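You operate a simulated robot arm through the tools that you are given. There is no shell and no other tool. Be economical: measure what you need, move in short steps, check, and stop when the job is done.

The job below is to be done with a simulated two-armed robot. You get a single attempt, and the scene is never put back.

TASK
Swap the clamped spool for the one with yellow collars.
Fine: lay the old one on the table; move the loose vee block to the yellow mark; clamp again, fingers clear of the pad.

It is judged by the outcome, as a careful person would: the job done as asked, and still so three seconds after it is handed in. It fails if anything else is knocked over, pushed out of place, dropped, spilled or broken.

THE ROBOT
Two 7-joint arms with fingered hands on one trunk, on a base that drives. Base frame: it is fixed to the floor where the robot stands at the start and does not move with it; the origin is under the middle of the robot, x ahead of it, y to its left, z up. Lengths are in mm, angles in rad, forces in N, time in s.
The left shoulder is at the start at [8, 170, 1080], the right one opposite. With the tool pointing down near the work surface each hand reaches from about 380 to 760 mm from the robot's upright axis, wherever it stands, measured 20 degrees to its own side. Places, roughly: clamp lever on the clamping table [500, -200, 1000]; pipe spool with yellow collars (21x7x7 cm) [600, 0, 800]. Payload 3.5 kg a hand.
Tool frame (each hand has its own): the origin (TCP) lies between the finger pads and is the grasp point; the fingertips stand 30 mm ahead of it; z points along the fingers, y is the line along which they close. The gripper opens to 104 mm. The gripper's body begins 35 mm behind the TCP. The gripper is a hand of 3 fingers: y runs from the thumb to the fingers, the wrist lies at [-15, -104, -178] in the tool frame.
Orientation is that of the tool frame in the base frame, as a unit quaternion [w, x, y, z]. With the fingers straight down and the wrist toward the robot, the tool's x, y and z point along [0, 1, 0], [1, 0, 0] and [0, 0, -1] of the base frame.

THE INTERFACE
- The arms move only by the tool send_rows. It takes "left_plan", "right_plan" or both (then of equal length, played together; a hand with none holds still); each is a list of rows, each a list of 6 numbers: the shift along the base's x, y, z in units of 30 mm (1.0 is 30 mm), then the turn, a rotation vector about the base's x, y, z in units of 6 degrees (1.0 is 6 degrees). In form: [[tx, ty, tz, ax, ay, az], ...]. A call has 1 to 12 rows; each row shifts and turns the commanded pose from where the row before left it. A call with a number of a shift or a turn outside -1 to 1 is refused whole. A row lasts 0.2 s, in which the tool goes at most 50 mm and 0.15 rad; a call with a longer step from one row to the next is refused whole. Where a pose cannot be reached the arm comes as near as it can. A force on the tool above 50 N (or 10 N above the force at the start of the call, whichever is more), or a blocked arm, ends the call early, and 0.2 s more pass. In this call time passes only in rows, and 0.2 s behind the last. The reply holds the time, the measured pose of the TCP, the force on the tool along the base axes, the opening and the grip force, in the units named above and with some noise, with the torque about the TCP (base axes, N m) and any sound that the robot's microphone picked up.
- Cameras (640 x 400 px; columns grow to the right, rows downward): "scene" is now at [104.9, -37.7, 1288.8]; the picture's right is [-0.36, -0.93, -0.02], its down [-0.30, 0.13, -0.94] and it looks along [0.88, -0.34, -0.33] (base axes); focal length 214 px, centre (320, 200). "left" rides on the left gripper at [-64, -94, -117] in its tool frame; the picture's right is [-0.72, -0.33, 0.61], its down [0.64, -0.65, 0.40] and it looks along [0.27, 0.68, 0.68] (tool axes); focal length 238 px, centre (320, 200). "right" rides on the right gripper at [64, -94, -117] in its tool frame; the picture's right is [-0.72, 0.33, -0.61], its down [-0.64, -0.65, 0.40] and it looks along [-0.27, 0.68, 0.68] (tool axes); focal length 238 px, centre (320, 200).
- get_image(camera): a new picture of that camera. The clock stands still meanwhile.
- lift_body(by): slides the trunk up (or, below 0, down) by that many mm; the arms and the scene camera ride with it, the base frame stays. It gives what a move gives, with no picture.
- roll_base(legs): drives the robot by 1 to 6 legs, each [ahead, left, turn to the left] in mm, mm and rad, along the robot's own axes; the way and the turn of a leg run together, so that a leg with both is an arc; at most 1500 mm and 3.142 rad a leg. The arms and the cameras ride along, it lands a little off, and it stops where it bumps. It gives what a move gives.
- set_fingers(index, middle, thumb_bend, thumb_turn, hand): sets how far each is bent, from 0 (flat) to 100 (curled in); at 30 the hand is open as for a grip, at 70 the pads meet at the TCP. One left out holds its place. A second passes; each finger stops where it meets its share of the squeeze, and holds until it gets a number again. It is the only way to open and close the hand. It gives what a move gives, with no picture; readings hold the bend of each and the force on the fingers (four entries, about 0 where the hand has none), thumb and palm. thumb_turn goes from beside the hand (0) to across from the fingers (100), as for a grip.
- turn_head(pan, tilt): turns the head with the scene camera to pan (to the left, within 1.501 rad either way) and tilt (down, from -0.506 to 1.204), counted from straight ahead of the robot. It gives what a move gives.
- locate(camera, pixels): for up to 12 pixels [column, row] of the newest picture of that camera ("zoom" is the newest enlarged one), the place [x, y, z] in the base frame of the surface seen there, good to about 2 mm, but the place of the scene camera against the robot may be out by one fixed shift of up to 18 mm in any direction. The clock stands still meanwhile.
- zoom(camera, box): a new picture of the part [left, top, right, bottom] of that camera's present view, enlarged. The clock stands still meanwhile.
- hand_in(): hands the job in; it is judged then, once.

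Work in short steps. Measure before you move; look again where a grasp or a placing could have gone wrong, and mend it. You have 80 turns and 70 pictures in all, those below and enlarged ones among them. Open the grippers and draw the arms clear of the work before you hand the job in, unless the task says otherwise; then end with one line.

The tools are called after ">>>" as name(argument=value, ...) on one line, values as JSON. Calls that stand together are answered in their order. send_rows: Moves the arms, as the interface text tells. Its arguments: {"type":"object","properties":{"left_plan":{"type":"array"},"right_plan":{"type":"array"}},"required":[]} The other tools are called the same way: lift_body (by) slides the trunk up or down; set_fingers (index, middle, thumb_bend, thumb_turn, hand) moves the fingers one by one; roll_base (legs) drives the base; turn_head (pan, tilt) turns the head that bears the scene camera; get_image (camera) takes a picture; locate (camera, pixels) gives the place of the surface under pixels of a picture; zoom (camera, box) takes an enlarged picture of a part of a camera's view; hand_in () hands the job in.

At the start:

```text
time_s: 0.0
left_eef_pos: [390.2, 73.4, 1142.3]
left_tool_rot: [0.009, 0.705, 0.709, 0.012]
left_wrist_force: [-0.4, -0.1, -0.8]
left_torque: [0.02, 0.01, 0.02]
left_width: 103.8
left_grip_force: 0.0
left_shape: jaw
left_bend: [30.0, 30.0, 30.0, 98.0]
left_finger forces: [0.1, 0.0, 0.0, 0.0, 0.1, 0.0]
right_eef_pos: [281.1, -302.2, 1268.8]
right_tool_rot: [0.011, 0.705, 0.709, 0.013]
right_wrist_force: [0.5, -0.2, 0.3]
right_torque: [-0.06, 0.02, -0.02]
right_width: 103.7
right_grip_force: 0.1
right_shape: jaw
right_bend: [30.0, 30.0, 30.0, 98.0]
right_finger forces: [0.0, 0.0, 0.0, 0.1, 0.0, 0.0]
trunk travel left (down, up): [-175.0, 579.0]
robot x, y, heading: [-68.2, -0.6, 0.005]
head pan, tilt: [-0.379, 0.365]
```

scene: 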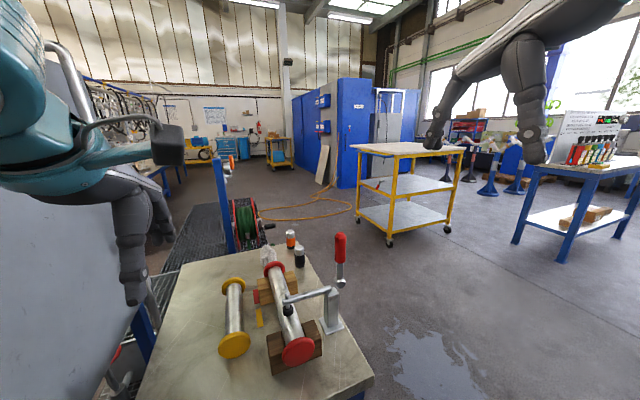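
right: 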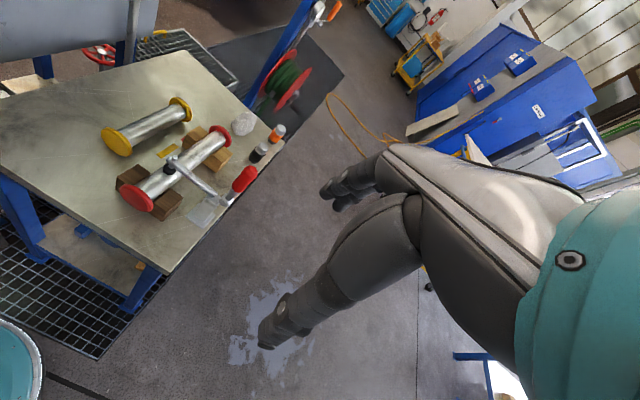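
left: 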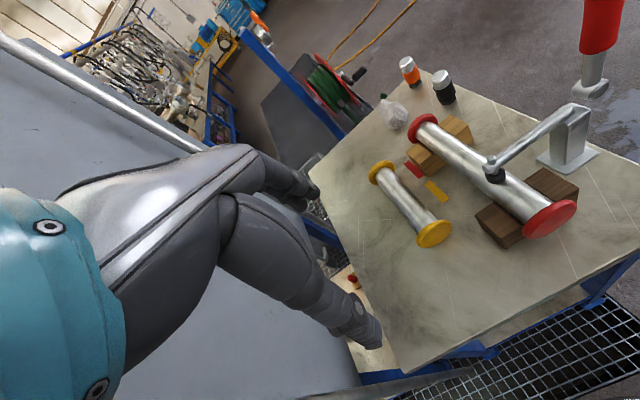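

The pictures show the clamped red-collar spool on two vee blocks, the yellow spool lying left of it, and the lever with red grip. I zoom in on the work to measure.

>>> zoom(camera="scene", box=[180, 220, 380, 390])

>>> zoom(camera="left", box=[340, 40, 640, 280])

```text
2.35 times, centred on (280, 305) of scene
```

zoom: 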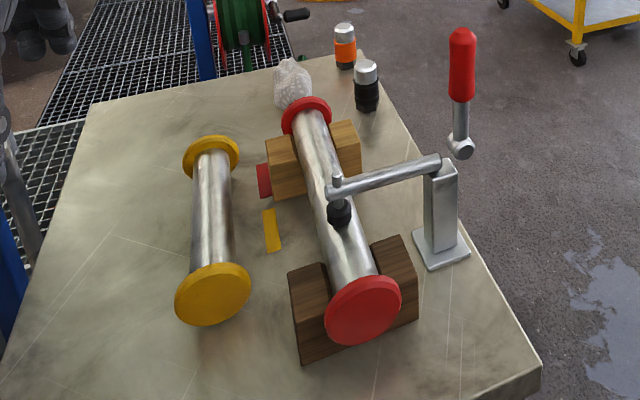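

```text
1.67 times, centred on (490, 160) of left
```

zoom: 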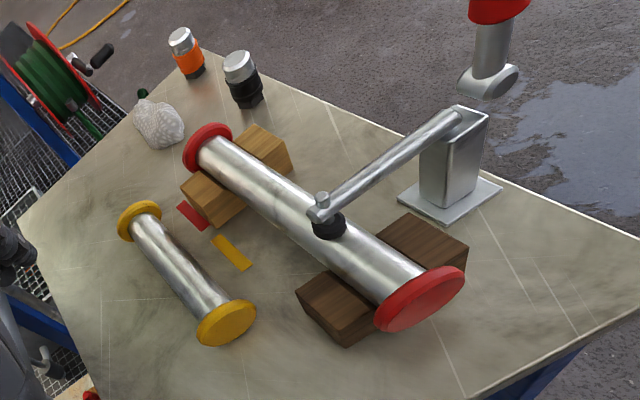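

The loose (lighter) vee block sits at the red mark; yellow mark is nearer the robot. I locate the main points through the left hand camera's zoom.

>>> locate(camera="zoom", pixels=[[208, 147], [390, 265], [420, 305], [330, 212], [455, 115], [492, 80], [191, 215], [231, 252], [140, 215], [225, 322], [180, 263], [420, 200]])

>>> locate(camera="left", pixels=[[600, 30], [592, 90], [410, 75], [443, 85], [393, 115], [424, 160], [457, 127], [500, 230], [565, 185], [425, 395], [640, 235], [320, 185]])

```text
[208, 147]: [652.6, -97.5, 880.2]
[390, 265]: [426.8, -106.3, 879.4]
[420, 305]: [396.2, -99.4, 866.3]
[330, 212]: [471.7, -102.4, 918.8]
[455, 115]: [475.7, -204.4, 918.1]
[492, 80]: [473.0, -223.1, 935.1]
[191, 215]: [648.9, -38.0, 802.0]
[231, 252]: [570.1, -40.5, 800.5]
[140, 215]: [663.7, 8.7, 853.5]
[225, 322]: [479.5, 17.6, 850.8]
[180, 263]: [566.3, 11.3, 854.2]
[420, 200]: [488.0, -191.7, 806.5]
```

```text
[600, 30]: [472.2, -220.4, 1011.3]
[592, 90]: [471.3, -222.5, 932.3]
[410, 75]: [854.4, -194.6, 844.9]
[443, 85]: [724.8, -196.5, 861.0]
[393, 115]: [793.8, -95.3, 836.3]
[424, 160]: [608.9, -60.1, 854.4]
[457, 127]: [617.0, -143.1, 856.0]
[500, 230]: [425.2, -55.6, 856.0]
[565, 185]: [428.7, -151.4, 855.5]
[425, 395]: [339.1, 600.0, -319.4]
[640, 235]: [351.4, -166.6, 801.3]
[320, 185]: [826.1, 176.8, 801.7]
```

Table is at z≈801, red spool axis along x at y≈-102, handle at (472,-221). I look from the right-hand camera and re-aim the head for detail.

>>> zoom(camera="right", box=[80, 80, 300, 240])

>>> turn_head(pan=-0.25, tilt=0.8)

>>> get_image(camera="scene")

```text
2.50 times, centred on (190, 160) of right
```

zoom: 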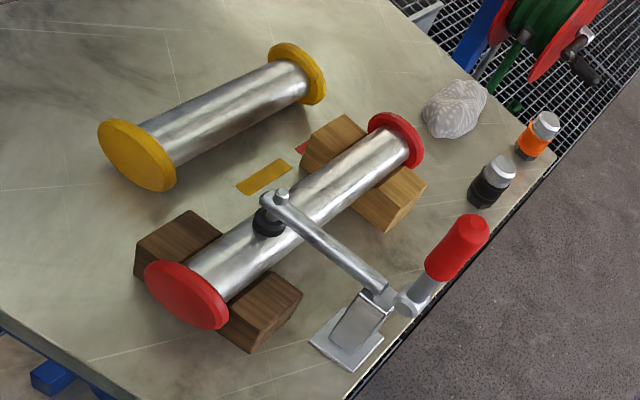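

```text
time_s: 0.9
left_eef_pos: [391.6, 72.3, 1142.1]
left_tool_rot: [0.007, 0.704, 0.71, 0.01]
left_wrist_force: [-0.5, 0.3, 0.5]
left_torque: [-0.03, 0.0, -0.01]
left_width: 104.0
left_grip_force: 0.2
left_shape: jaw
left_bend: [30.0, 30.0, 30.0, 98.0]
left_finger forces: [0.0, 0.1, 0.0, 0.0, 0.1, 0.0]
right_eef_pos: [284.2, -302.2, 1268.4]
right_tool_rot: [0.009, 0.704, 0.71, 0.013]
right_wrist_force: [-0.4, 0.8, 0.7]
right_torque: [0.02, 0.01, 0.01]
right_width: 103.6
right_grip_force: 0.1
right_shape: jaw
right_bend: [30.0, 30.0, 30.0, 98.0]
right_finger forces: [0.0, 0.0, 0.0, 0.0, 0.0, 0.0]
trunk travel left (down, up): [-175.0, 579.0]
robot x, y, heading: [-69.5, 3.5, 0.007]
head pan, tilt: [-0.25, 0.799]
```

```text
63 pictures are left
```

scene: 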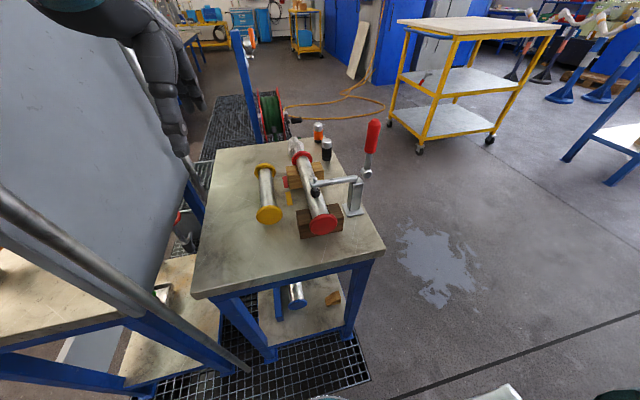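

The right zoom shows handle joint at (405,305) and grip to (470,228). I locate geometry precisely there.

>>> locate(camera="zoom", pixels=[[472, 222], [435, 272], [405, 303], [382, 295], [375, 283], [281, 194], [268, 222], [275, 166], [310, 185], [287, 162], [237, 186], [300, 148]])

>>> locate(camera="zoom", pixels=[[345, 118], [304, 155], [425, 180], [384, 215], [190, 213], [137, 248], [300, 290], [248, 325], [420, 165], [300, 50], [110, 130], [240, 100]])

>>> locate(camera="zoom", pixels=[[310, 335], [345, 370], [383, 340], [420, 130], [215, 320], [150, 285], [330, 180], [404, 395], [100, 125], [325, 95], [150, 180], [250, 110]])

```text
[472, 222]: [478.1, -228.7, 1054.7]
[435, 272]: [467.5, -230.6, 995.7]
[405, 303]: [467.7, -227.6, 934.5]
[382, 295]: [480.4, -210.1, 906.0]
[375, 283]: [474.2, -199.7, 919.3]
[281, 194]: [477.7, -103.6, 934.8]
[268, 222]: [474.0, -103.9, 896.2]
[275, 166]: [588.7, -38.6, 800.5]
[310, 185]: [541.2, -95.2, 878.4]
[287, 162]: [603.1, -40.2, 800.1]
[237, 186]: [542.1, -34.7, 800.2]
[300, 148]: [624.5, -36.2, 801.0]
```

```text
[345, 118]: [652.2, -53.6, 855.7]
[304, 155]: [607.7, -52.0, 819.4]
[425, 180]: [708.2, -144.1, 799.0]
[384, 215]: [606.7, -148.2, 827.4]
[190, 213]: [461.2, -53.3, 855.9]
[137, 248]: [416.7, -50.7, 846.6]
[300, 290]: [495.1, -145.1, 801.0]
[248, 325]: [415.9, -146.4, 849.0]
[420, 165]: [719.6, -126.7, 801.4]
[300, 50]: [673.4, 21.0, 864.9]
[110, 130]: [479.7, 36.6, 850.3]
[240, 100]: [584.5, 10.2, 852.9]
```

```text
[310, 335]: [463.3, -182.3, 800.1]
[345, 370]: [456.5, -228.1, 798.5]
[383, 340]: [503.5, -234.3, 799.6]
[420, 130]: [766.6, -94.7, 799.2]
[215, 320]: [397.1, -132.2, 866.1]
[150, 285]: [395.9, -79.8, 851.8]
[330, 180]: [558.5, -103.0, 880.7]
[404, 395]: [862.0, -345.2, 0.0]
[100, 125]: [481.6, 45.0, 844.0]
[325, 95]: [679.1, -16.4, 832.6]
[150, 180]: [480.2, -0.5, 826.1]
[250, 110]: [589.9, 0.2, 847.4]
```

Geometry: fixed block x 416–462, loose block x 607–652 (y −50…−150), yellow mark x≈542–600 (centre ≈571), handle at (472,−229) z 950–1060. I close the right hand into a pushing tip and bring it above and inside (+y) of the handle.

>>> set_fingers(hand="right", index=70, middle=70, thumb_bend=70)

>>> send_rows(right_plan=[[0.78, 0.56, -0.3, 0, 0, 0], [0.78, 0.56, -0.3, 0, 0, 0], [0.78, 0.56, -0.3, 0, 0, 0], [0.78, 0.56, -0.5, 0, 0, 0], [0.78, 0.56, -0.5, 0, 0, 0], [0.78, 0.56, -0.5, 0, 0, 0], [0.78, 0.56, -0.5, 0, 0, 0], [0.78, 0.56, -0.5, 0, 0, 0]])

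>>> zoom(camera="scene", box=[190, 50, 510, 260])

```text
time_s: 2.1
left_eef_pos: [392.6, 73.4, 1141.7]
left_tool_rot: [0.008, 0.702, 0.712, 0.012]
left_wrist_force: [0.1, 0.3, -0.2]
left_torque: [-0.02, 0.02, -0.04]
left_width: 103.7
left_grip_force: 0.2
left_shape: jaw
left_bend: [30.0, 30.0, 30.0, 98.0]
left_finger forces: [0.0, 0.0, 0.0, 0.0, 0.1, 0.1]
right_eef_pos: [289.0, -302.2, 1265.9]
right_tool_rot: [0.007, 0.702, 0.712, 0.012]
right_wrist_force: [0.6, 0.7, -0.5]
right_torque: [0.0, -0.03, 0.01]
right_width: 1.2
right_grip_force: 0.1
right_shape: fingers
right_bend: [70.0, 70.0, 70.0, 98.0]
right_finger forces: [0.0, 0.0, 0.0, 0.0, 0.1, 0.0]
trunk travel left (down, up): [-175.0, 579.0]
robot x, y, heading: [-73.3, -3.4, 0.012]
head pan, tilt: [-0.25, 0.799]
stopped (right hand): the arm was blocked; the commanded pose is now the measured one
```

```text
time_s: 4.1
left_eef_pos: [392.5, 73.7, 1142.7]
left_tool_rot: [0.008, 0.702, 0.712, 0.013]
left_wrist_force: [-0.4, 0.5, 0.1]
left_torque: [-0.01, 0.02, 0.01]
left_width: 103.9
left_grip_force: 0.1
left_shape: jaw
left_bend: [30.0, 30.0, 30.0, 98.0]
left_finger forces: [0.0, 0.0, 0.1, 0.0, 0.0, 0.1]
right_eef_pos: [480.5, -160.9, 1168.0]
right_tool_rot: [0.006, 0.702, 0.712, 0.01]
right_wrist_force: [-0.4, -0.1, 0.2]
right_torque: [-0.01, 0.01, 0.01]
right_width: 1.1
right_grip_force: 0.0
right_shape: fingers
right_bend: [70.0, 70.0, 70.0, 98.0]
right_finger forces: [0.0, 0.0, 0.1, 0.1, 0.0, 0.1]
trunk travel left (down, up): [-175.0, 579.0]
robot x, y, heading: [-74.9, 1.1, 0.02]
head pan, tilt: [-0.25, 0.799]
stopped in row 8 (right hand): the arm was blocked; the commanded pose is now the measured one
```

```text
1.90 times, centred on (350, 155) of scene
```

zoom: 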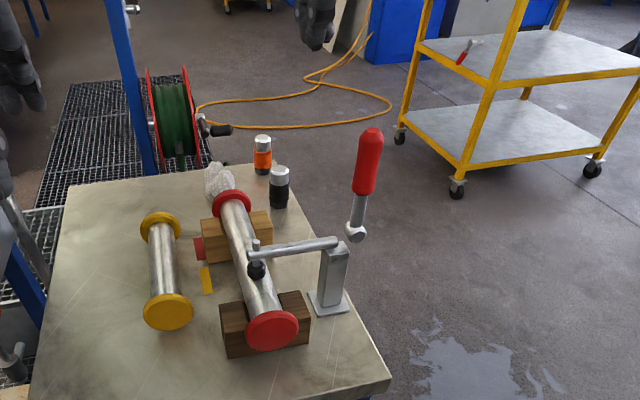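

The right hand is over the clamp at (480,−161,1168), though "blocked" was reported; I check a full picture for anything in the way.

>>> turn_head(pan=-0.35, tilt=0.5)

>>> get_image(camera="scene")

>>> get_image(camera="right")

```text
time_s: 4.9
left_eef_pos: [393.1, 74.3, 1142.1]
left_tool_rot: [0.007, 0.701, 0.713, 0.012]
left_wrist_force: [-0.4, 0.2, 0.4]
left_torque: [-0.02, -0.01, -0.02]
left_width: 103.9
left_grip_force: 0.0
left_shape: jaw
left_bend: [30.0, 30.0, 30.0, 98.0]
left_finger forces: [0.0, 0.0, 0.0, 0.1, 0.0, 0.0]
right_eef_pos: [479.1, -162.7, 1170.0]
right_tool_rot: [0.007, 0.702, 0.712, 0.012]
right_wrist_force: [-0.5, -0.1, -0.4]
right_torque: [0.04, 0.02, -0.02]
right_width: 1.3
right_grip_force: 0.1
right_shape: fingers
right_bend: [70.0, 70.0, 70.0, 98.0]
right_finger forces: [0.0, 0.1, 0.1, 0.1, 0.1, 0.1]
trunk travel left (down, up): [-175.0, 579.0]
robot x, y, heading: [-72.6, 1.5, 0.018]
head pan, tilt: [-0.351, 0.499]
```

```text
61 pictures are left
```

scene: 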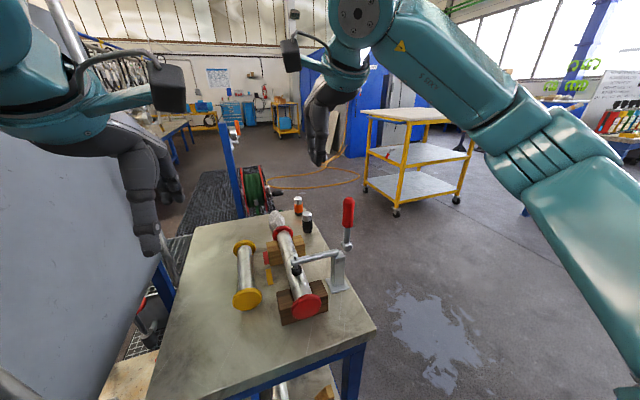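

```text
60 pictures are left
```

right: 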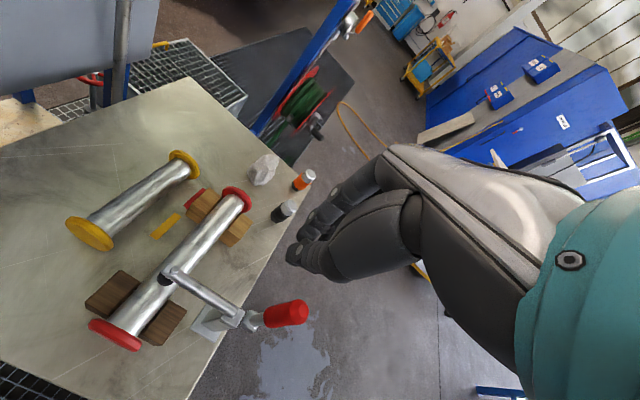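

Nothing is in the way; the hand is clear inside of the handle. I lower straight down to TCP z≈1000, beside the handle.

>>> send_rows(right_plan=[[0, 0, -0.7, 0, 0, 0], [0, 0, -0.7, 0, 0, 0], [0, 0, -0.7, 0, 0, 0], [0, 0, -0.7, 0, 0, 0], [0, 0, -0.7, 0, 0, 0], [0, 0, -0.7, 0, 0, 0], [0, 0, -0.7, 0, 0, 0], [0, 0, -0.6, 0, 0, 0]])

>>> get_image(camera="right")

>>> get_image(camera="scene")

```text
time_s: 6.9
left_eef_pos: [392.3, 74.7, 1142.3]
left_tool_rot: [0.008, 0.7, 0.714, 0.012]
left_wrist_force: [0.3, 0.2, -0.9]
left_torque: [0.01, 0.03, -0.01]
left_width: 103.6
left_grip_force: 0.1
left_shape: jaw
left_bend: [30.0, 30.0, 30.0, 98.0]
left_finger forces: [0.0, 0.0, 0.1, 0.0, 0.1, 0.0]
right_eef_pos: [487.4, -159.3, 1001.6]
right_tool_rot: [0.005, 0.7, 0.714, 0.011]
right_wrist_force: [-0.2, -0.6, 0.8]
right_torque: [0.03, -0.02, 0.0]
right_width: 1.2
right_grip_force: 0.1
right_shape: fingers
right_bend: [70.0, 70.0, 70.0, 98.0]
right_finger forces: [0.0, 0.1, 0.0, 0.0, 0.1, 0.0]
trunk travel left (down, up): [-175.0, 579.0]
robot x, y, heading: [-76.5, -2.4, 0.019]
head pan, tilt: [-0.351, 0.499]
stopped in row 8 (right hand): the arm was blocked; the commanded pose is now the measured one
```

```text
59 pictures are left
```

right: 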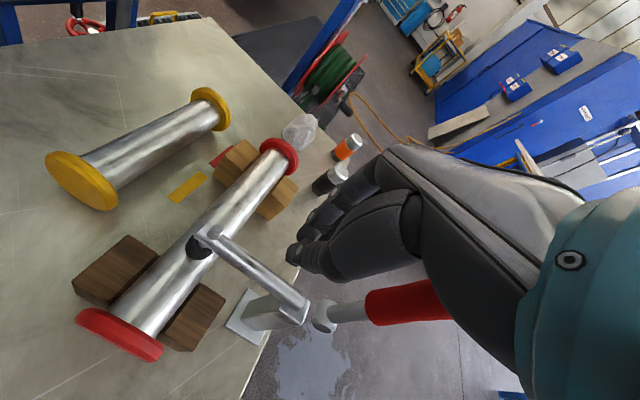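

```text
58 pictures are left
```

scene: 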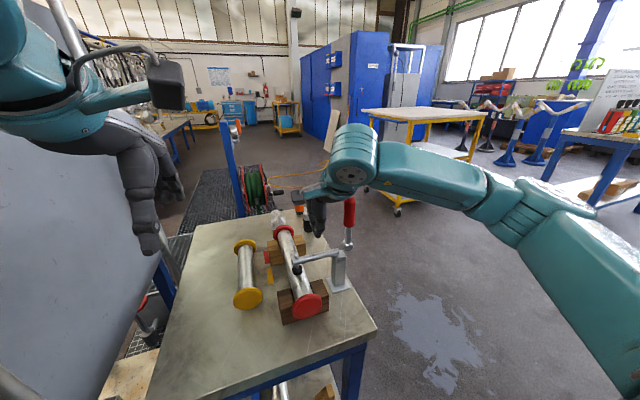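

Fingertips are beside the handle on its +y side, nothing touched. I shift x back by ~12 mm and push outward (−y) in small steps.

>>> send_rows(right_plan=[[-0.4, -0.5, 0.3, 0, 0, 0], [0, -0.5, 0.2, 0, 0, 0], [0, -0.5, 0, 0, 0, 0], [0, -0.5, 0, 0, 0, 0], [0, -0.5, 0, 0, 0, 0], [0, -0.5, 0, 0, 0, 0], [0, -0.5, 0, 0, 0, 0]])

>>> get_image(camera="right")

```text
time_s: 8.7
left_eef_pos: [393.7, 75.3, 1142.4]
left_tool_rot: [0.009, 0.7, 0.714, 0.013]
left_wrist_force: [-0.4, -0.1, 0.3]
left_torque: [0.0, 0.02, 0.01]
left_width: 103.8
left_grip_force: 0.1
left_shape: jaw
left_bend: [30.0, 30.0, 30.0, 98.0]
left_finger forces: [0.1, 0.0, 0.0, 0.0, 0.0, 0.0]
right_eef_pos: [477.8, -264.6, 1016.3]
right_tool_rot: [0.007, 0.7, 0.714, 0.012]
right_wrist_force: [-0.4, 0.6, 2.0]
right_torque: [0.01, 0.03, -0.02]
right_width: 1.2
right_grip_force: 1.2
right_shape: fingers
right_bend: [70.0, 71.0, 70.0, 98.0]
right_finger forces: [0.0, 2.5, 0.0, 0.0, 0.0, 0.0]
trunk travel left (down, up): [-175.0, 579.0]
robot x, y, heading: [-71.7, -0.8, 0.015]
head pan, tilt: [-0.351, 0.499]
stopped in row 7 (right hand): the arm was blocked; the commanded pose is now the measured one
```

```text
57 pictures are left
```

right: 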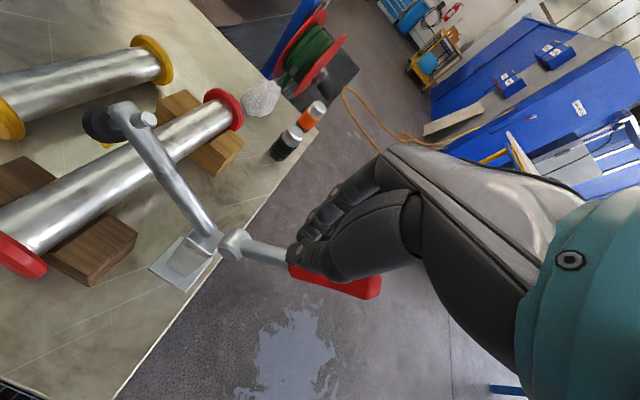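

The lever arm is lifting and the handle moves freely (force ~2 N). I continue the arc outwards and down.

>>> send_rows(right_plan=[[0, -0.5, -0.2, 0, 0, 0], [0, -0.5, -0.3, 0, 0, 0], [0, -0.5, -0.4, 0, 0, 0], [0, -0.3, -0.5, 0, 0, 0], [0, -0.2, -0.5, 0, 0, 0]])

>>> get_image(camera="right")

>>> zoom(camera="scene", box=[160, 150, 480, 350])

```text
time_s: 9.9
left_eef_pos: [392.7, 76.3, 1143.3]
left_tool_rot: [0.009, 0.702, 0.712, 0.013]
left_wrist_force: [-0.2, 0.1, -0.1]
left_torque: [0.02, 0.01, -0.03]
left_width: 103.7
left_grip_force: 0.0
left_shape: jaw
left_bend: [30.0, 30.0, 30.0, 98.0]
left_finger forces: [0.1, 0.0, 0.1, 0.1, 0.0, 0.0]
right_eef_pos: [483.5, -318.9, 980.0]
right_tool_rot: [0.016, 0.697, 0.716, 0.031]
right_wrist_force: [-11.0, -1.6, 23.7]
right_torque: [-0.12, 0.47, -0.03]
right_width: 4.3
right_grip_force: 12.3
right_shape: fingers
right_bend: [70.0, 73.0, 69.0, 97.0]
right_finger forces: [0.0, 8.4, 0.0, 0.0, 16.2, 0.0]
trunk travel left (down, up): [-175.0, 579.0]
robot x, y, heading: [-74.6, 0.0, 0.012]
head pan, tilt: [-0.351, 0.499]
stopped in row 5 (right hand): the force on the tool passed its limit at 58 N (the readings are from after the stop); the commanded pose is now the measured one
```

```text
56 pictures are left
```

right: 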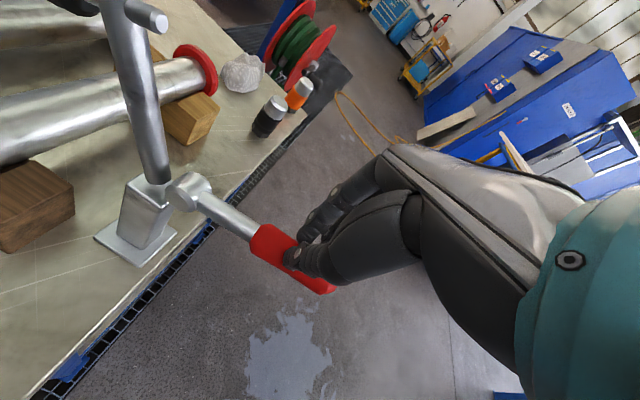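

```text
2.00 times, centred on (320, 250) of scene
```

zoom: 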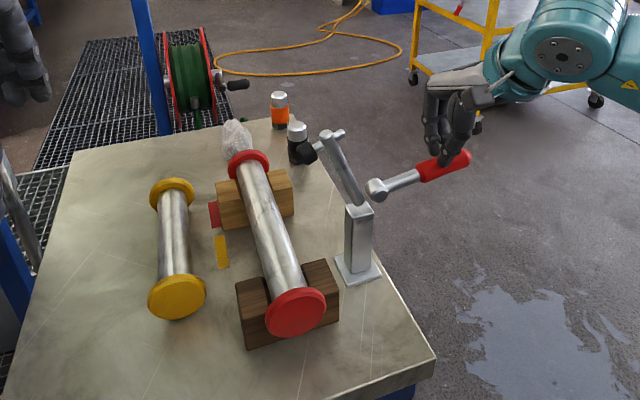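

The clamp is open at its stop (arm upright, clear of spool). I raise the right hand off and see if it stays open.

>>> send_rows(right_plan=[[0, 0.1, 0.6, 0, 0, 0], [0, 0, 0.8, 0, 0, 0], [0, -0.4, 0.8, 0, 0, 0], [-0.3, -0.8, 0.8, 0, 0, 0], [-0.5, -0.8, 0.8, 0, 0, 0], [-0.8, -0.8, 0.6, 0, 0, 0], [-0.8, -0.5, 0.6, 0, 0, 0], [-0.8, 0, 0.6, 0, 0, 0], [-0.8, 0, 0.6, 0, 0, 0]])

>>> zoom(camera="scene", box=[160, 150, 480, 350])

>>> get_image(camera="left")

```text
time_s: 12.1
left_eef_pos: [393.2, 77.3, 1143.0]
left_tool_rot: [0.009, 0.7, 0.714, 0.014]
left_wrist_force: [-0.1, -0.6, 0.5]
left_torque: [-0.01, -0.02, -0.01]
left_width: 103.3
left_grip_force: 0.1
left_shape: jaw
left_bend: [30.0, 30.0, 30.0, 98.0]
left_finger forces: [0.1, 0.1, 0.0, 0.1, 0.0, 0.0]
right_eef_pos: [360.7, -413.7, 1155.8]
right_tool_rot: [0.013, 0.696, 0.718, 0.025]
right_wrist_force: [0.0, 0.2, 0.3]
right_torque: [0.03, 0.01, 0.02]
right_width: 0.8
right_grip_force: 0.1
right_shape: fingers
right_bend: [70.0, 70.0, 70.0, 97.0]
right_finger forces: [0.0, 0.0, 0.0, 0.1, 0.1, 0.0]
trunk travel left (down, up): [-175.0, 579.0]
robot x, y, heading: [-70.7, -5.0, 0.023]
head pan, tilt: [-0.351, 0.499]
stopped in row 9 (right hand): the arm was blocked; the commanded pose is now the measured one
```

```text
2.00 times, centred on (320, 250) of scene
```

zoom: 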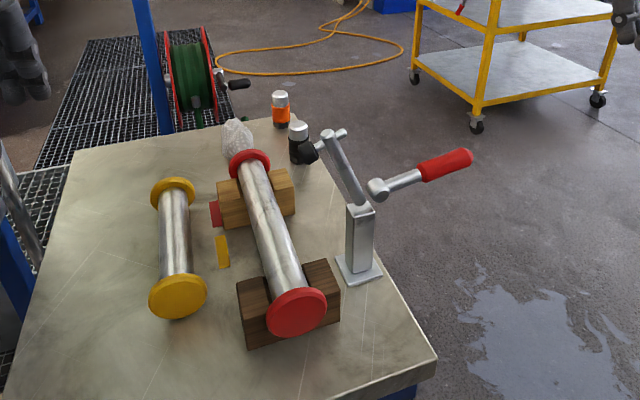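

```text
53 pictures are left
```

left: 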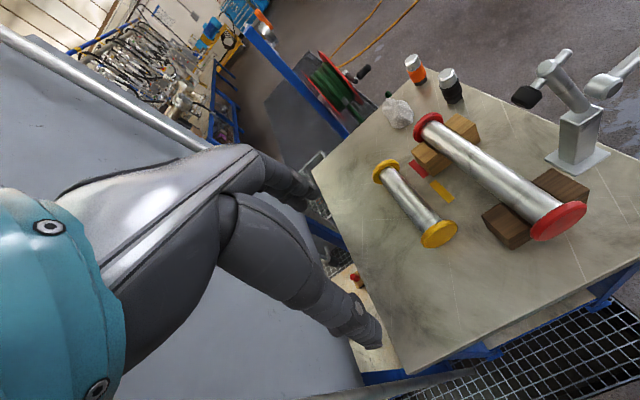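

The clamp stays open. I measure arm tip, spool ends and the free table area at left.

>>> zoom(camera="left", box=[340, 40, 640, 280])

>>> locate(camera="left", pixels=[[525, 97], [565, 55], [428, 118], [420, 130], [560, 222], [545, 210], [372, 175], [437, 240], [320, 175], [398, 345], [412, 368], [370, 260]])

```text
1.67 times, centred on (490, 160) of left
```

zoom: 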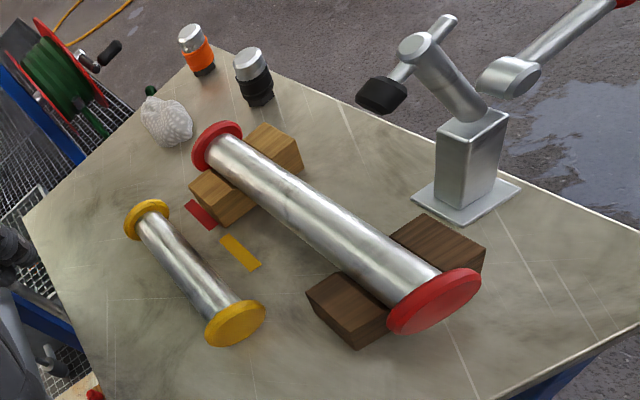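

```text
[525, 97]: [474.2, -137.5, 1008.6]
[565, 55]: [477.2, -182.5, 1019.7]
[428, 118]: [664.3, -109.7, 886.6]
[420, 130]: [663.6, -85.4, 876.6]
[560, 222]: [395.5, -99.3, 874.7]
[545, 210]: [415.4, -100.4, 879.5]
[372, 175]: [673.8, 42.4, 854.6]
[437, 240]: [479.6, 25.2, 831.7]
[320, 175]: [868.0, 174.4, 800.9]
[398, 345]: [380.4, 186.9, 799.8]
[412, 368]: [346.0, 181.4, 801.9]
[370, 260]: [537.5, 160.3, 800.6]
```

Arm tip pad is at (474,−137,1008), so the hand must stay x>~500 there. I locate collar edges and marks more precisely on this zoom.

>>> locate(camera="zoom", pixels=[[143, 219], [152, 222], [234, 302], [240, 306], [236, 325], [148, 205], [222, 239], [250, 268], [237, 236], [188, 203], [214, 228], [240, 253]])

>>> locate(camera="zoom", pixels=[[213, 143], [222, 150], [412, 280], [418, 283], [440, 305], [205, 130], [193, 184], [225, 220], [262, 198], [301, 158], [355, 345], [309, 293]])

```text
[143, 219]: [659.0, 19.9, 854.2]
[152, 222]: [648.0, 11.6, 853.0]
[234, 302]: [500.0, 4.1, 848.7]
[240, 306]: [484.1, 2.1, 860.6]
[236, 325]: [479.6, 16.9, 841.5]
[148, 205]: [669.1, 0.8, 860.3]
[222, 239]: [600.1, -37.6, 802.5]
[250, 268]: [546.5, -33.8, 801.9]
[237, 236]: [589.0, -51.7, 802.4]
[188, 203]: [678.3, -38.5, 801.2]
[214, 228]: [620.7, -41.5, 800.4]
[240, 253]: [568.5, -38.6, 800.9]
```

```text
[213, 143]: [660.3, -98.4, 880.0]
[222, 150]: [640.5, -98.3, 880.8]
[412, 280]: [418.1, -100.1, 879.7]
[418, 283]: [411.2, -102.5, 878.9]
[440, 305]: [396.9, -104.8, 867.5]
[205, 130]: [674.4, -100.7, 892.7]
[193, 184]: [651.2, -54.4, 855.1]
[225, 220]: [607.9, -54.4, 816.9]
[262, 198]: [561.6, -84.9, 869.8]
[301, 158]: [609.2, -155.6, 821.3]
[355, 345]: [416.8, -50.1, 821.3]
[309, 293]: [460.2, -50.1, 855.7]
```

Red spool spans x≈396–675; its middle is x≈535. I turn the left hand by −90° about z (wrist to the left, closing along y) while moving over the red spool's middle, staying high.

>>> send_rows(left_plan=[[0.3, -0.1, -0.1, 0, 0, -1], [0.3, -0.1, -0.1, 0, 0, -1], [0.4, -0.2, -0.1, 0, 0, -1], [0.4, -0.3, -0.1, 0, 0, -1], [0.4, -0.4, -0.1, 0, 0, -1], [0.4, -0.4, -0.2, 0, 0, -1], [0.4, -0.4, -0.2, 0, 0, -1], [0.4, -0.4, -0.2, 0, 0, -1], [0.4, -0.4, -0.2, 0, 0, -1], [0.4, -0.5, -0.2, 0, 0, -1], [0.4, -0.5, -0.2, 0, 0, -1], [0.3, -0.5, -0.2, 0, 0, -1]])

>>> send_rows(left_plan=[[0.1, -0.5, -0.3, 0, 0, -1], [0.1, -0.5, -0.3, 0, 0, -1], [0, -0.5, -0.4, 0, 0, -1]])

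>>> get_image(camera="left")

>>> get_image(camera="scene")

```text
time_s: 14.7
left_eef_pos: [553.9, -45.4, 1072.6]
left_tool_rot: [0.003, 0.987, 0.162, 0.001]
left_wrist_force: [0.2, 0.2, -0.3]
left_torque: [-0.02, 0.0, 0.01]
left_width: 103.7
left_grip_force: 0.0
left_shape: jaw
left_bend: [30.0, 30.0, 30.0, 98.0]
left_finger forces: [0.0, 0.0, 0.0, 0.0, 0.0, 0.0]
right_eef_pos: [383.3, -410.5, 1150.6]
right_tool_rot: [0.009, 0.699, 0.715, 0.017]
right_wrist_force: [-0.5, -0.7, -0.8]
right_torque: [-0.01, 0.0, -0.04]
right_width: 0.9
right_grip_force: 0.1
right_shape: fingers
right_bend: [70.0, 70.0, 70.0, 97.0]
right_finger forces: [0.1, 0.0, 0.0, 0.1, 0.0, 0.0]
trunk travel left (down, up): [-175.0, 579.0]
robot x, y, heading: [-70.9, -4.2, 0.014]
head pan, tilt: [-0.351, 0.499]
```

```text
time_s: 15.5
left_eef_pos: [538.7, -93.7, 1025.9]
left_tool_rot: [0.002, 1.0, 0.007, 0.0]
left_wrist_force: [-0.9, 0.1, -0.2]
left_torque: [0.01, -0.03, 0.0]
left_width: 104.1
left_grip_force: 0.1
left_shape: jaw
left_bend: [30.0, 30.0, 30.0, 98.0]
left_finger forces: [0.1, 0.1, 0.0, 0.0, 0.1, 0.1]
left hand out of reach, approached as far as the arm can: row 2, 3
right_eef_pos: [382.9, -409.8, 1148.9]
right_tool_rot: [0.006, 0.698, 0.716, 0.017]
right_wrist_force: [-0.4, 0.1, 0.5]
right_torque: [0.0, 0.01, 0.0]
right_width: 0.9
right_grip_force: 0.0
right_shape: fingers
right_bend: [70.0, 70.0, 70.0, 97.0]
right_finger forces: [0.1, 0.0, 0.0, 0.1, 0.0, 0.0]
trunk travel left (down, up): [-175.0, 579.0]
robot x, y, heading: [-69.3, -4.6, 0.017]
head pan, tilt: [-0.351, 0.499]
```

```text
51 pictures are left
```

left: 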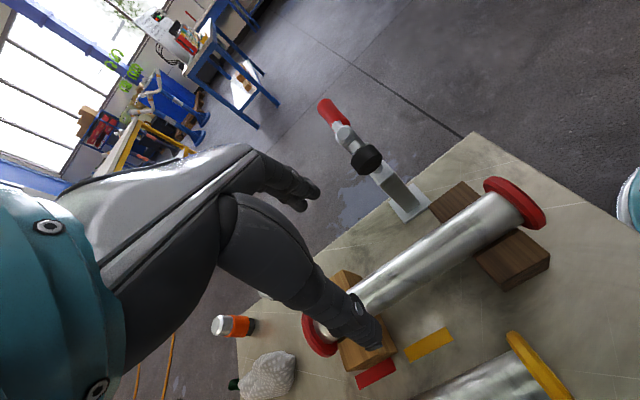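

```text
50 pictures are left
```

scene: 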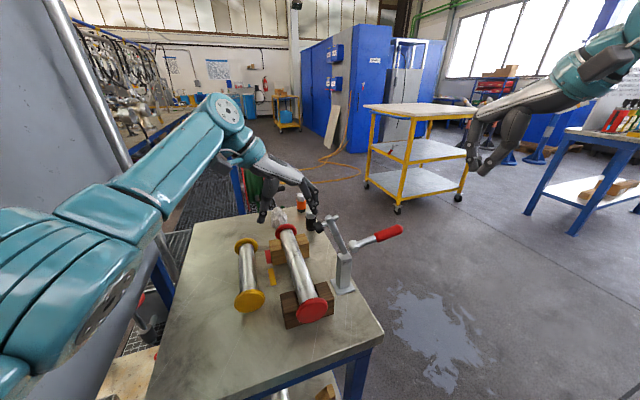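

The hand is at its reach limit here; the robot should stand ~150 mm further right. I lift/withdraw the left hand by 150 mm left and then shift the base right.

>>> send_rows(left_plan=[[0, 0.8, 0.5, 0, 0, 0], [0, 0.9, 0.5, 0, 0, 0], [0, 0.9, 0.5, 0, 0, 0], [0, 0.9, 0.5, 0, 0, 0], [0, 0.9, 0, 0, 0, 0], [0, 0.9, 0, 0, 0, 0]])

>>> roll_base(legs=[[0, -150, 0]])

>>> get_image(camera="left")

```text
time_s: 16.9
left_eef_pos: [541.0, 68.0, 1085.9]
left_tool_rot: [0.001, 1.0, 0.008, 0.001]
left_wrist_force: [-1.2, 0.6, 0.0]
left_torque: [-0.02, -0.01, 0.02]
left_width: 103.9
left_grip_force: 0.1
left_shape: jaw
left_bend: [30.0, 30.0, 30.0, 98.0]
left_finger forces: [0.0, 0.0, 0.0, 0.0, 0.1, 0.0]
right_eef_pos: [385.0, -408.7, 1149.5]
right_tool_rot: [0.006, 0.698, 0.716, 0.016]
right_wrist_force: [0.1, 0.0, -0.6]
right_torque: [0.0, -0.01, 0.02]
right_width: 0.9
right_grip_force: 0.0
right_shape: fingers
right_bend: [70.0, 70.0, 70.0, 97.0]
right_finger forces: [0.0, 0.1, 0.0, 0.1, 0.0, 0.1]
trunk travel left (down, up): [-175.0, 579.0]
robot x, y, heading: [-70.4, -4.1, 0.019]
head pan, tilt: [-0.351, 0.499]
```

```text
time_s: 18.3
left_eef_pos: [543.3, -84.1, 1086.3]
left_tool_rot: [0.002, 1.0, 0.008, 0.001]
left_wrist_force: [0.4, -0.5, -0.3]
left_torque: [-0.01, -0.02, -0.02]
left_width: 104.0
left_grip_force: 0.1
left_shape: jaw
left_bend: [30.0, 30.0, 30.0, 98.0]
left_finger forces: [0.0, 0.0, 0.1, 0.1, 0.0, 0.0]
right_eef_pos: [388.0, -560.2, 1149.0]
right_tool_rot: [0.007, 0.697, 0.717, 0.016]
right_wrist_force: [-0.1, -0.2, 0.0]
right_torque: [0.0, -0.02, 0.0]
right_width: 1.0
right_grip_force: 0.0
right_shape: fingers
right_bend: [70.0, 70.0, 70.0, 97.0]
right_finger forces: [0.1, 0.1, 0.0, 0.1, 0.1, 0.1]
trunk travel left (down, up): [-175.0, 579.0]
robot x, y, heading: [-67.8, -147.9, 0.02]
head pan, tilt: [-0.351, 0.499]
```

```text
49 pictures are left
```

left: 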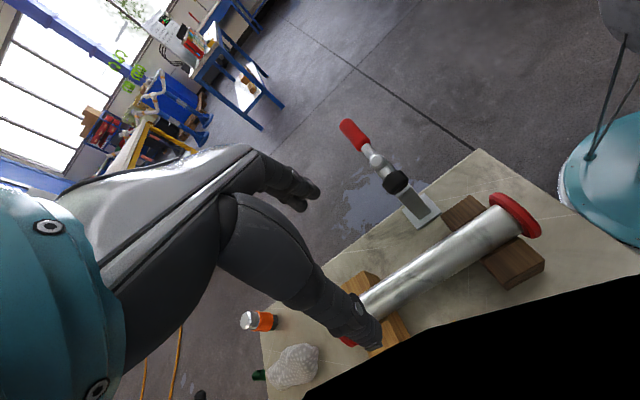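

A black region covers the lower right of the left view; I check it with the scene camera.

>>> turn_head(pan=0.0, tilt=0.6)

>>> get_image(camera="scene")

>>> locate(camera="left", pixels=[[500, 360], [600, 320], [400, 390], [300, 365], [600, 190], [470, 235], [240, 380]])

```text
time_s: 19.1
left_eef_pos: [544.7, -84.9, 1086.9]
left_tool_rot: [0.001, 1.0, 0.009, 0.0]
left_wrist_force: [-0.1, -0.3, 0.1]
left_torque: [-0.01, -0.02, -0.02]
left_width: 104.0
left_grip_force: 0.0
left_shape: jaw
left_bend: [30.0, 30.0, 30.0, 98.0]
left_finger forces: [0.0, 0.0, 0.0, 0.0, 0.1, 0.0]
right_eef_pos: [387.2, -559.5, 1150.2]
right_tool_rot: [0.007, 0.697, 0.717, 0.016]
right_wrist_force: [0.0, 0.4, 0.1]
right_torque: [0.02, 0.04, -0.02]
right_width: 0.9
right_grip_force: 0.0
right_shape: fingers
right_bend: [70.0, 70.0, 70.0, 97.0]
right_finger forces: [0.0, 0.0, 0.1, 0.1, 0.1, 0.1]
trunk travel left (down, up): [-175.0, 579.0]
robot x, y, heading: [-68.3, -154.4, 0.019]
head pan, tilt: [0.0, 0.6]
```

```text
48 pictures are left
```

scene: 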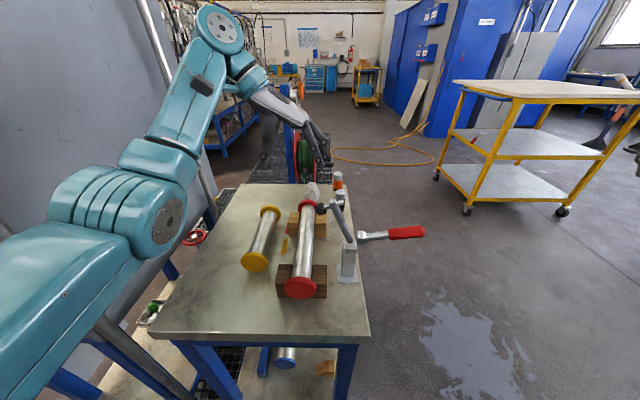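

```text
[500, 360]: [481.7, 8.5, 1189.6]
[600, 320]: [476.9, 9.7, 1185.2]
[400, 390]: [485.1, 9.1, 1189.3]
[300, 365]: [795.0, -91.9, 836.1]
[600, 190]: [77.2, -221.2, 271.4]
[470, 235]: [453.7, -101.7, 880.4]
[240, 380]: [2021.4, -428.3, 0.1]
```

That black is only the camera's own wrist mount. I descend over the red tube to just above grasp height.

>>> send_rows(left_plan=[[-0.1, -0.2, -0.8, 0, 0, 0], [-0.1, -0.2, -0.8, 0, 0, 0], [-0.05, -0.1, -0.8, 0, 0, 0], [0, 0, -0.8, 0, 0, 0], [0, 0, -0.8, 0, 0, 0], [0, 0, -0.8, 0, 0, 0], [0, 0, -0.8, 0, 0, 0]])

>>> get_image(camera="left")

>>> zoom(camera="scene", box=[200, 120, 440, 310])

```text
time_s: 20.7
left_eef_pos: [536.4, -100.4, 918.0]
left_tool_rot: [0.001, 1.0, 0.009, 0.001]
left_wrist_force: [0.6, 0.2, -1.0]
left_torque: [-0.04, 0.0, -0.02]
left_width: 103.9
left_grip_force: 0.1
left_shape: jaw
left_bend: [30.0, 30.0, 30.0, 98.0]
left_finger forces: [0.1, 0.0, 0.1, 0.1, 0.0, 0.0]
right_eef_pos: [388.4, -558.3, 1149.2]
right_tool_rot: [0.008, 0.696, 0.717, 0.017]
right_wrist_force: [-0.3, 0.3, 0.2]
right_torque: [0.02, 0.04, 0.01]
right_width: 0.9
right_grip_force: 0.0
right_shape: fingers
right_bend: [70.0, 70.0, 70.0, 97.0]
right_finger forces: [0.1, 0.0, 0.1, 0.0, 0.0, 0.1]
trunk travel left (down, up): [-175.0, 579.0]
robot x, y, heading: [-69.4, -152.5, 0.021]
head pan, tilt: [0.0, 0.6]
```

```text
47 pictures are left
```

left: 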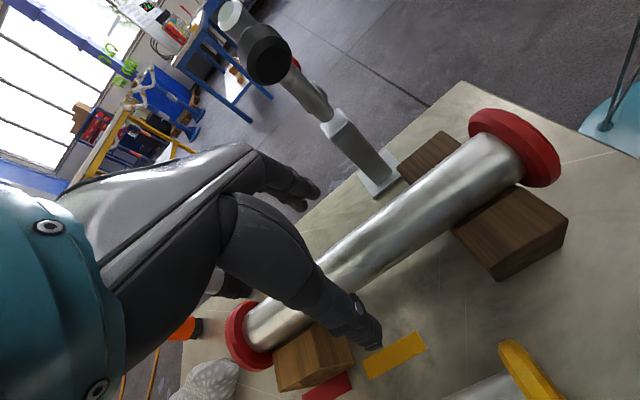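

```text
2.11 times, centred on (320, 215) of scene
```

zoom: 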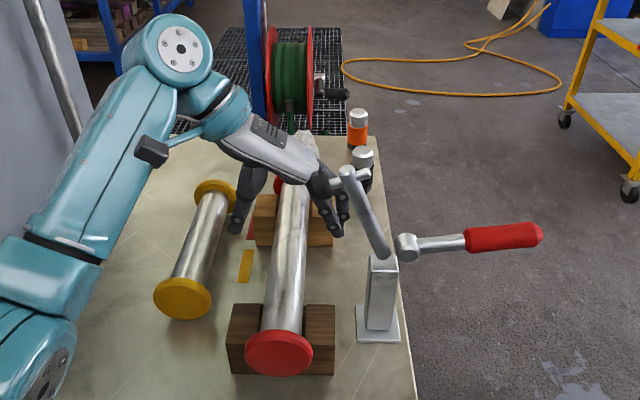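

The tube lies between thumb and fingers, clear of the lever. I go down 52 mm and close on it.

>>> send_rows(left_plan=[[0, 0, -0.6, 0, 0, 0], [0, 0, -0.6, 0, 0, 0], [0, 0, -0.55, 0, 0, 0]])

>>> set_fingers(hand="left", index=68, middle=68, thumb_bend=68)

>>> get_image(camera="left")

```text
time_s: 21.5
left_eef_pos: [536.5, -99.7, 864.1]
left_tool_rot: [0.002, 1.0, 0.009, 0.0]
left_wrist_force: [0.3, 0.1, -0.2]
left_torque: [0.01, -0.01, -0.02]
left_width: 103.6
left_grip_force: 0.1
left_shape: jaw
left_bend: [30.0, 30.0, 30.0, 98.0]
left_finger forces: [0.0, 0.0, 0.1, 0.0, 0.0, 0.0]
right_eef_pos: [388.6, -559.8, 1149.1]
right_tool_rot: [0.007, 0.697, 0.717, 0.016]
right_wrist_force: [0.4, -2.2, 0.5]
right_torque: [0.02, 0.0, -0.01]
right_width: 1.0
right_grip_force: 0.0
right_shape: fingers
right_bend: [70.0, 70.0, 70.0, 97.0]
right_finger forces: [0.0, 0.0, 0.1, 0.1, 0.0, 0.0]
trunk travel left (down, up): [-175.0, 579.0]
robot x, y, heading: [-67.6, -153.1, 0.016]
head pan, tilt: [0.0, 0.6]
```

```text
time_s: 22.5
left_eef_pos: [538.5, -100.8, 864.8]
left_tool_rot: [0.001, 1.0, 0.008, 0.0]
left_wrist_force: [1.4, -8.9, -0.3]
left_torque: [-0.07, -0.02, -0.03]
left_width: 27.5
left_grip_force: 12.9
left_shape: fingers
left_bend: [58.0, 63.0, 62.0, 97.0]
left_finger forces: [12.1, 4.4, 0.0, 0.0, 8.9, 0.0]
right_eef_pos: [387.9, -560.0, 1149.1]
right_tool_rot: [0.006, 0.697, 0.717, 0.016]
right_wrist_force: [0.1, -0.3, 0.1]
right_torque: [-0.01, 0.02, -0.02]
right_width: 1.0
right_grip_force: 0.0
right_shape: fingers
right_bend: [70.0, 70.0, 70.0, 97.0]
right_finger forces: [0.0, 0.0, 0.1, 0.1, 0.1, 0.0]
trunk travel left (down, up): [-175.0, 579.0]
robot x, y, heading: [-70.2, -153.6, 0.014]
head pan, tilt: [0.0, 0.6]
```

```text
45 pictures are left
```

left: 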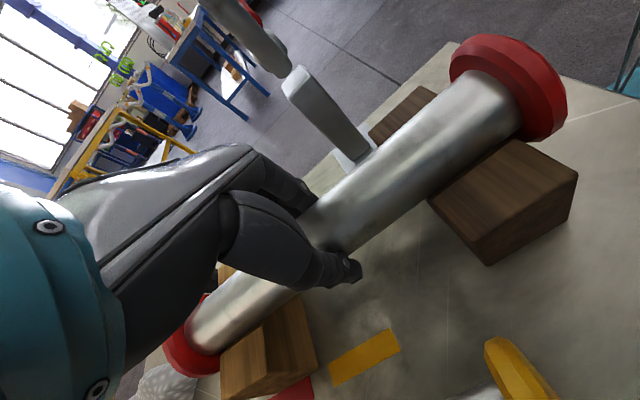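

The tube is held lightly (12 N); I squeeze harder, then lift slightly to test.

>>> set_fingers(hand="left", index=85, middle=85, thumb_bend=85)

>>> send_rows(left_plan=[[0, 0, 0.4, 0, 0, 0], [0, 0, 0.5, 0, 0, 0], [0, 0, 0.5, 0, 0, 0]])

>>> get_image(camera="left")

>>> zoom(camera="scene", box=[200, 120, 440, 310])

```text
time_s: 23.5
left_eef_pos: [537.0, -99.7, 863.5]
left_tool_rot: [0.002, 1.0, 0.008, -0.001]
left_wrist_force: [-0.6, 1.9, -6.6]
left_torque: [0.04, 0.02, -0.21]
left_width: 15.9
left_grip_force: 28.5
left_shape: fingers
left_bend: [76.0, 63.0, 69.0, 96.0]
left_finger forces: [15.4, 12.7, 0.1, 0.0, 29.0, 0.0]
right_eef_pos: [388.2, -559.1, 1149.3]
right_tool_rot: [0.007, 0.697, 0.717, 0.015]
right_wrist_force: [0.3, 0.5, -0.6]
right_torque: [-0.01, 0.02, -0.02]
right_width: 1.1
right_grip_force: 0.0
right_shape: fingers
right_bend: [70.0, 70.0, 70.0, 97.0]
right_finger forces: [0.0, 0.0, 0.0, 0.1, 0.1, 0.1]
trunk travel left (down, up): [-175.0, 579.0]
robot x, y, heading: [-68.8, -151.2, 0.015]
head pan, tilt: [0.0, 0.6]
```

```text
time_s: 24.3
left_eef_pos: [537.8, -98.6, 906.5]
left_tool_rot: [0.001, 1.0, 0.008, 0.0]
left_wrist_force: [0.5, -0.4, -7.8]
left_torque: [0.05, -0.05, 0.0]
left_width: 15.7
left_grip_force: 27.1
left_shape: fingers
left_bend: [76.0, 64.0, 71.0, 94.0]
left_finger forces: [16.8, 10.4, 0.0, 0.0, 26.4, 0.1]
right_eef_pos: [387.9, -559.8, 1149.1]
right_tool_rot: [0.006, 0.696, 0.717, 0.016]
right_wrist_force: [-0.8, 0.4, 0.1]
right_torque: [-0.01, 0.01, 0.0]
right_width: 1.1
right_grip_force: 0.0
right_shape: fingers
right_bend: [70.0, 70.0, 70.0, 97.0]
right_finger forces: [0.1, 0.0, 0.1, 0.0, 0.0, 0.0]
trunk travel left (down, up): [-175.0, 579.0]
robot x, y, heading: [-68.0, -153.3, 0.018]
head pan, tilt: [0.0, 0.6]
```

```text
44 pictures are left
```

left: 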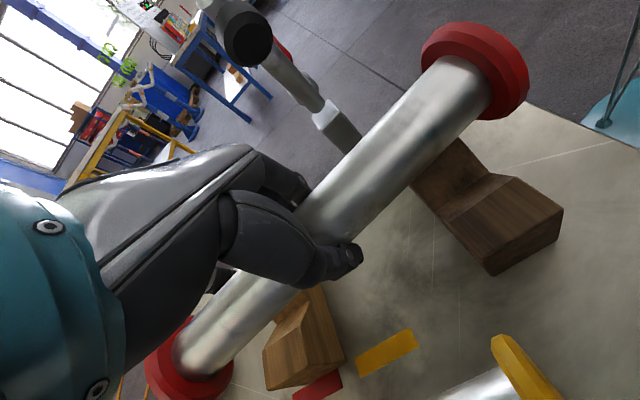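

```text
2.11 times, centred on (320, 215) of scene
```

zoom: 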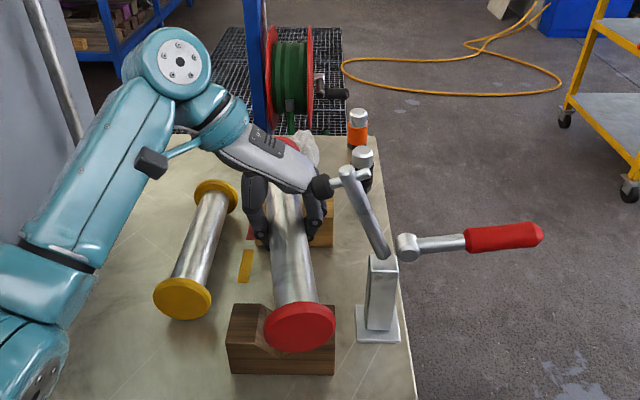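

The spool is held (weight ≈8 N). I raise 45 mm more, then check its level.

>>> send_rows(left_plan=[[0, 0, 0.5, 0, 0, 0], [0, 0, 0.5, 0, 0, 0], [0, 0, 0.5, 0, 0, 0]])

>>> get_image(camera="left")

>>> locate(camera="left", pixels=[[460, 75], [420, 130], [350, 200], [240, 300], [210, 335], [500, 40], [180, 390], [540, 210], [300, 310]])

```text
time_s: 25.1
left_eef_pos: [535.7, -101.2, 952.8]
left_tool_rot: [0.002, 1.0, 0.009, 0.001]
left_wrist_force: [-0.9, -1.5, -7.3]
left_torque: [0.01, -0.01, -0.01]
left_width: 15.6
left_grip_force: 26.6
left_shape: fingers
left_bend: [76.0, 64.0, 71.0, 94.0]
left_finger forces: [16.5, 10.5, 0.0, 0.1, 26.4, 0.0]
right_eef_pos: [388.3, -559.1, 1149.8]
right_tool_rot: [0.006, 0.697, 0.717, 0.016]
right_wrist_force: [0.2, 0.2, -0.4]
right_torque: [-0.01, 0.03, 0.0]
right_width: 1.2
right_grip_force: 0.0
right_shape: fingers
right_bend: [70.0, 70.0, 70.0, 97.0]
right_finger forces: [0.1, 0.1, 0.1, 0.1, 0.1, 0.1]
trunk travel left (down, up): [-175.0, 579.0]
robot x, y, heading: [-68.5, -149.4, 0.015]
head pan, tilt: [0.0, 0.6]
```

```text
42 pictures are left
```

left: 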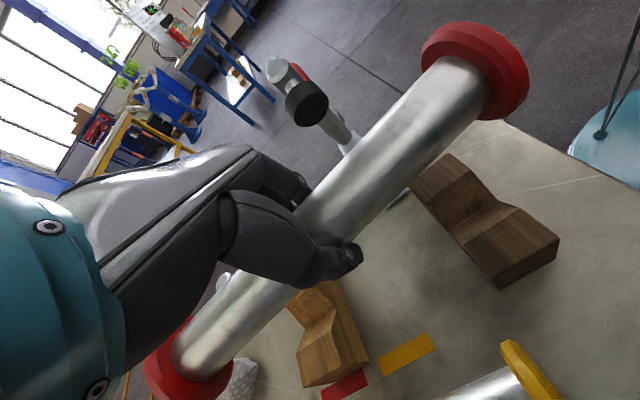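

```text
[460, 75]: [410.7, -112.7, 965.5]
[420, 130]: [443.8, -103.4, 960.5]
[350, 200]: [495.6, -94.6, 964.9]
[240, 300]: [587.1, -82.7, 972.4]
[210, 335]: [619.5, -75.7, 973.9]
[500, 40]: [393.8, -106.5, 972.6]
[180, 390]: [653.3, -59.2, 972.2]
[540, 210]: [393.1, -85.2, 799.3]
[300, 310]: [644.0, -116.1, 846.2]
```

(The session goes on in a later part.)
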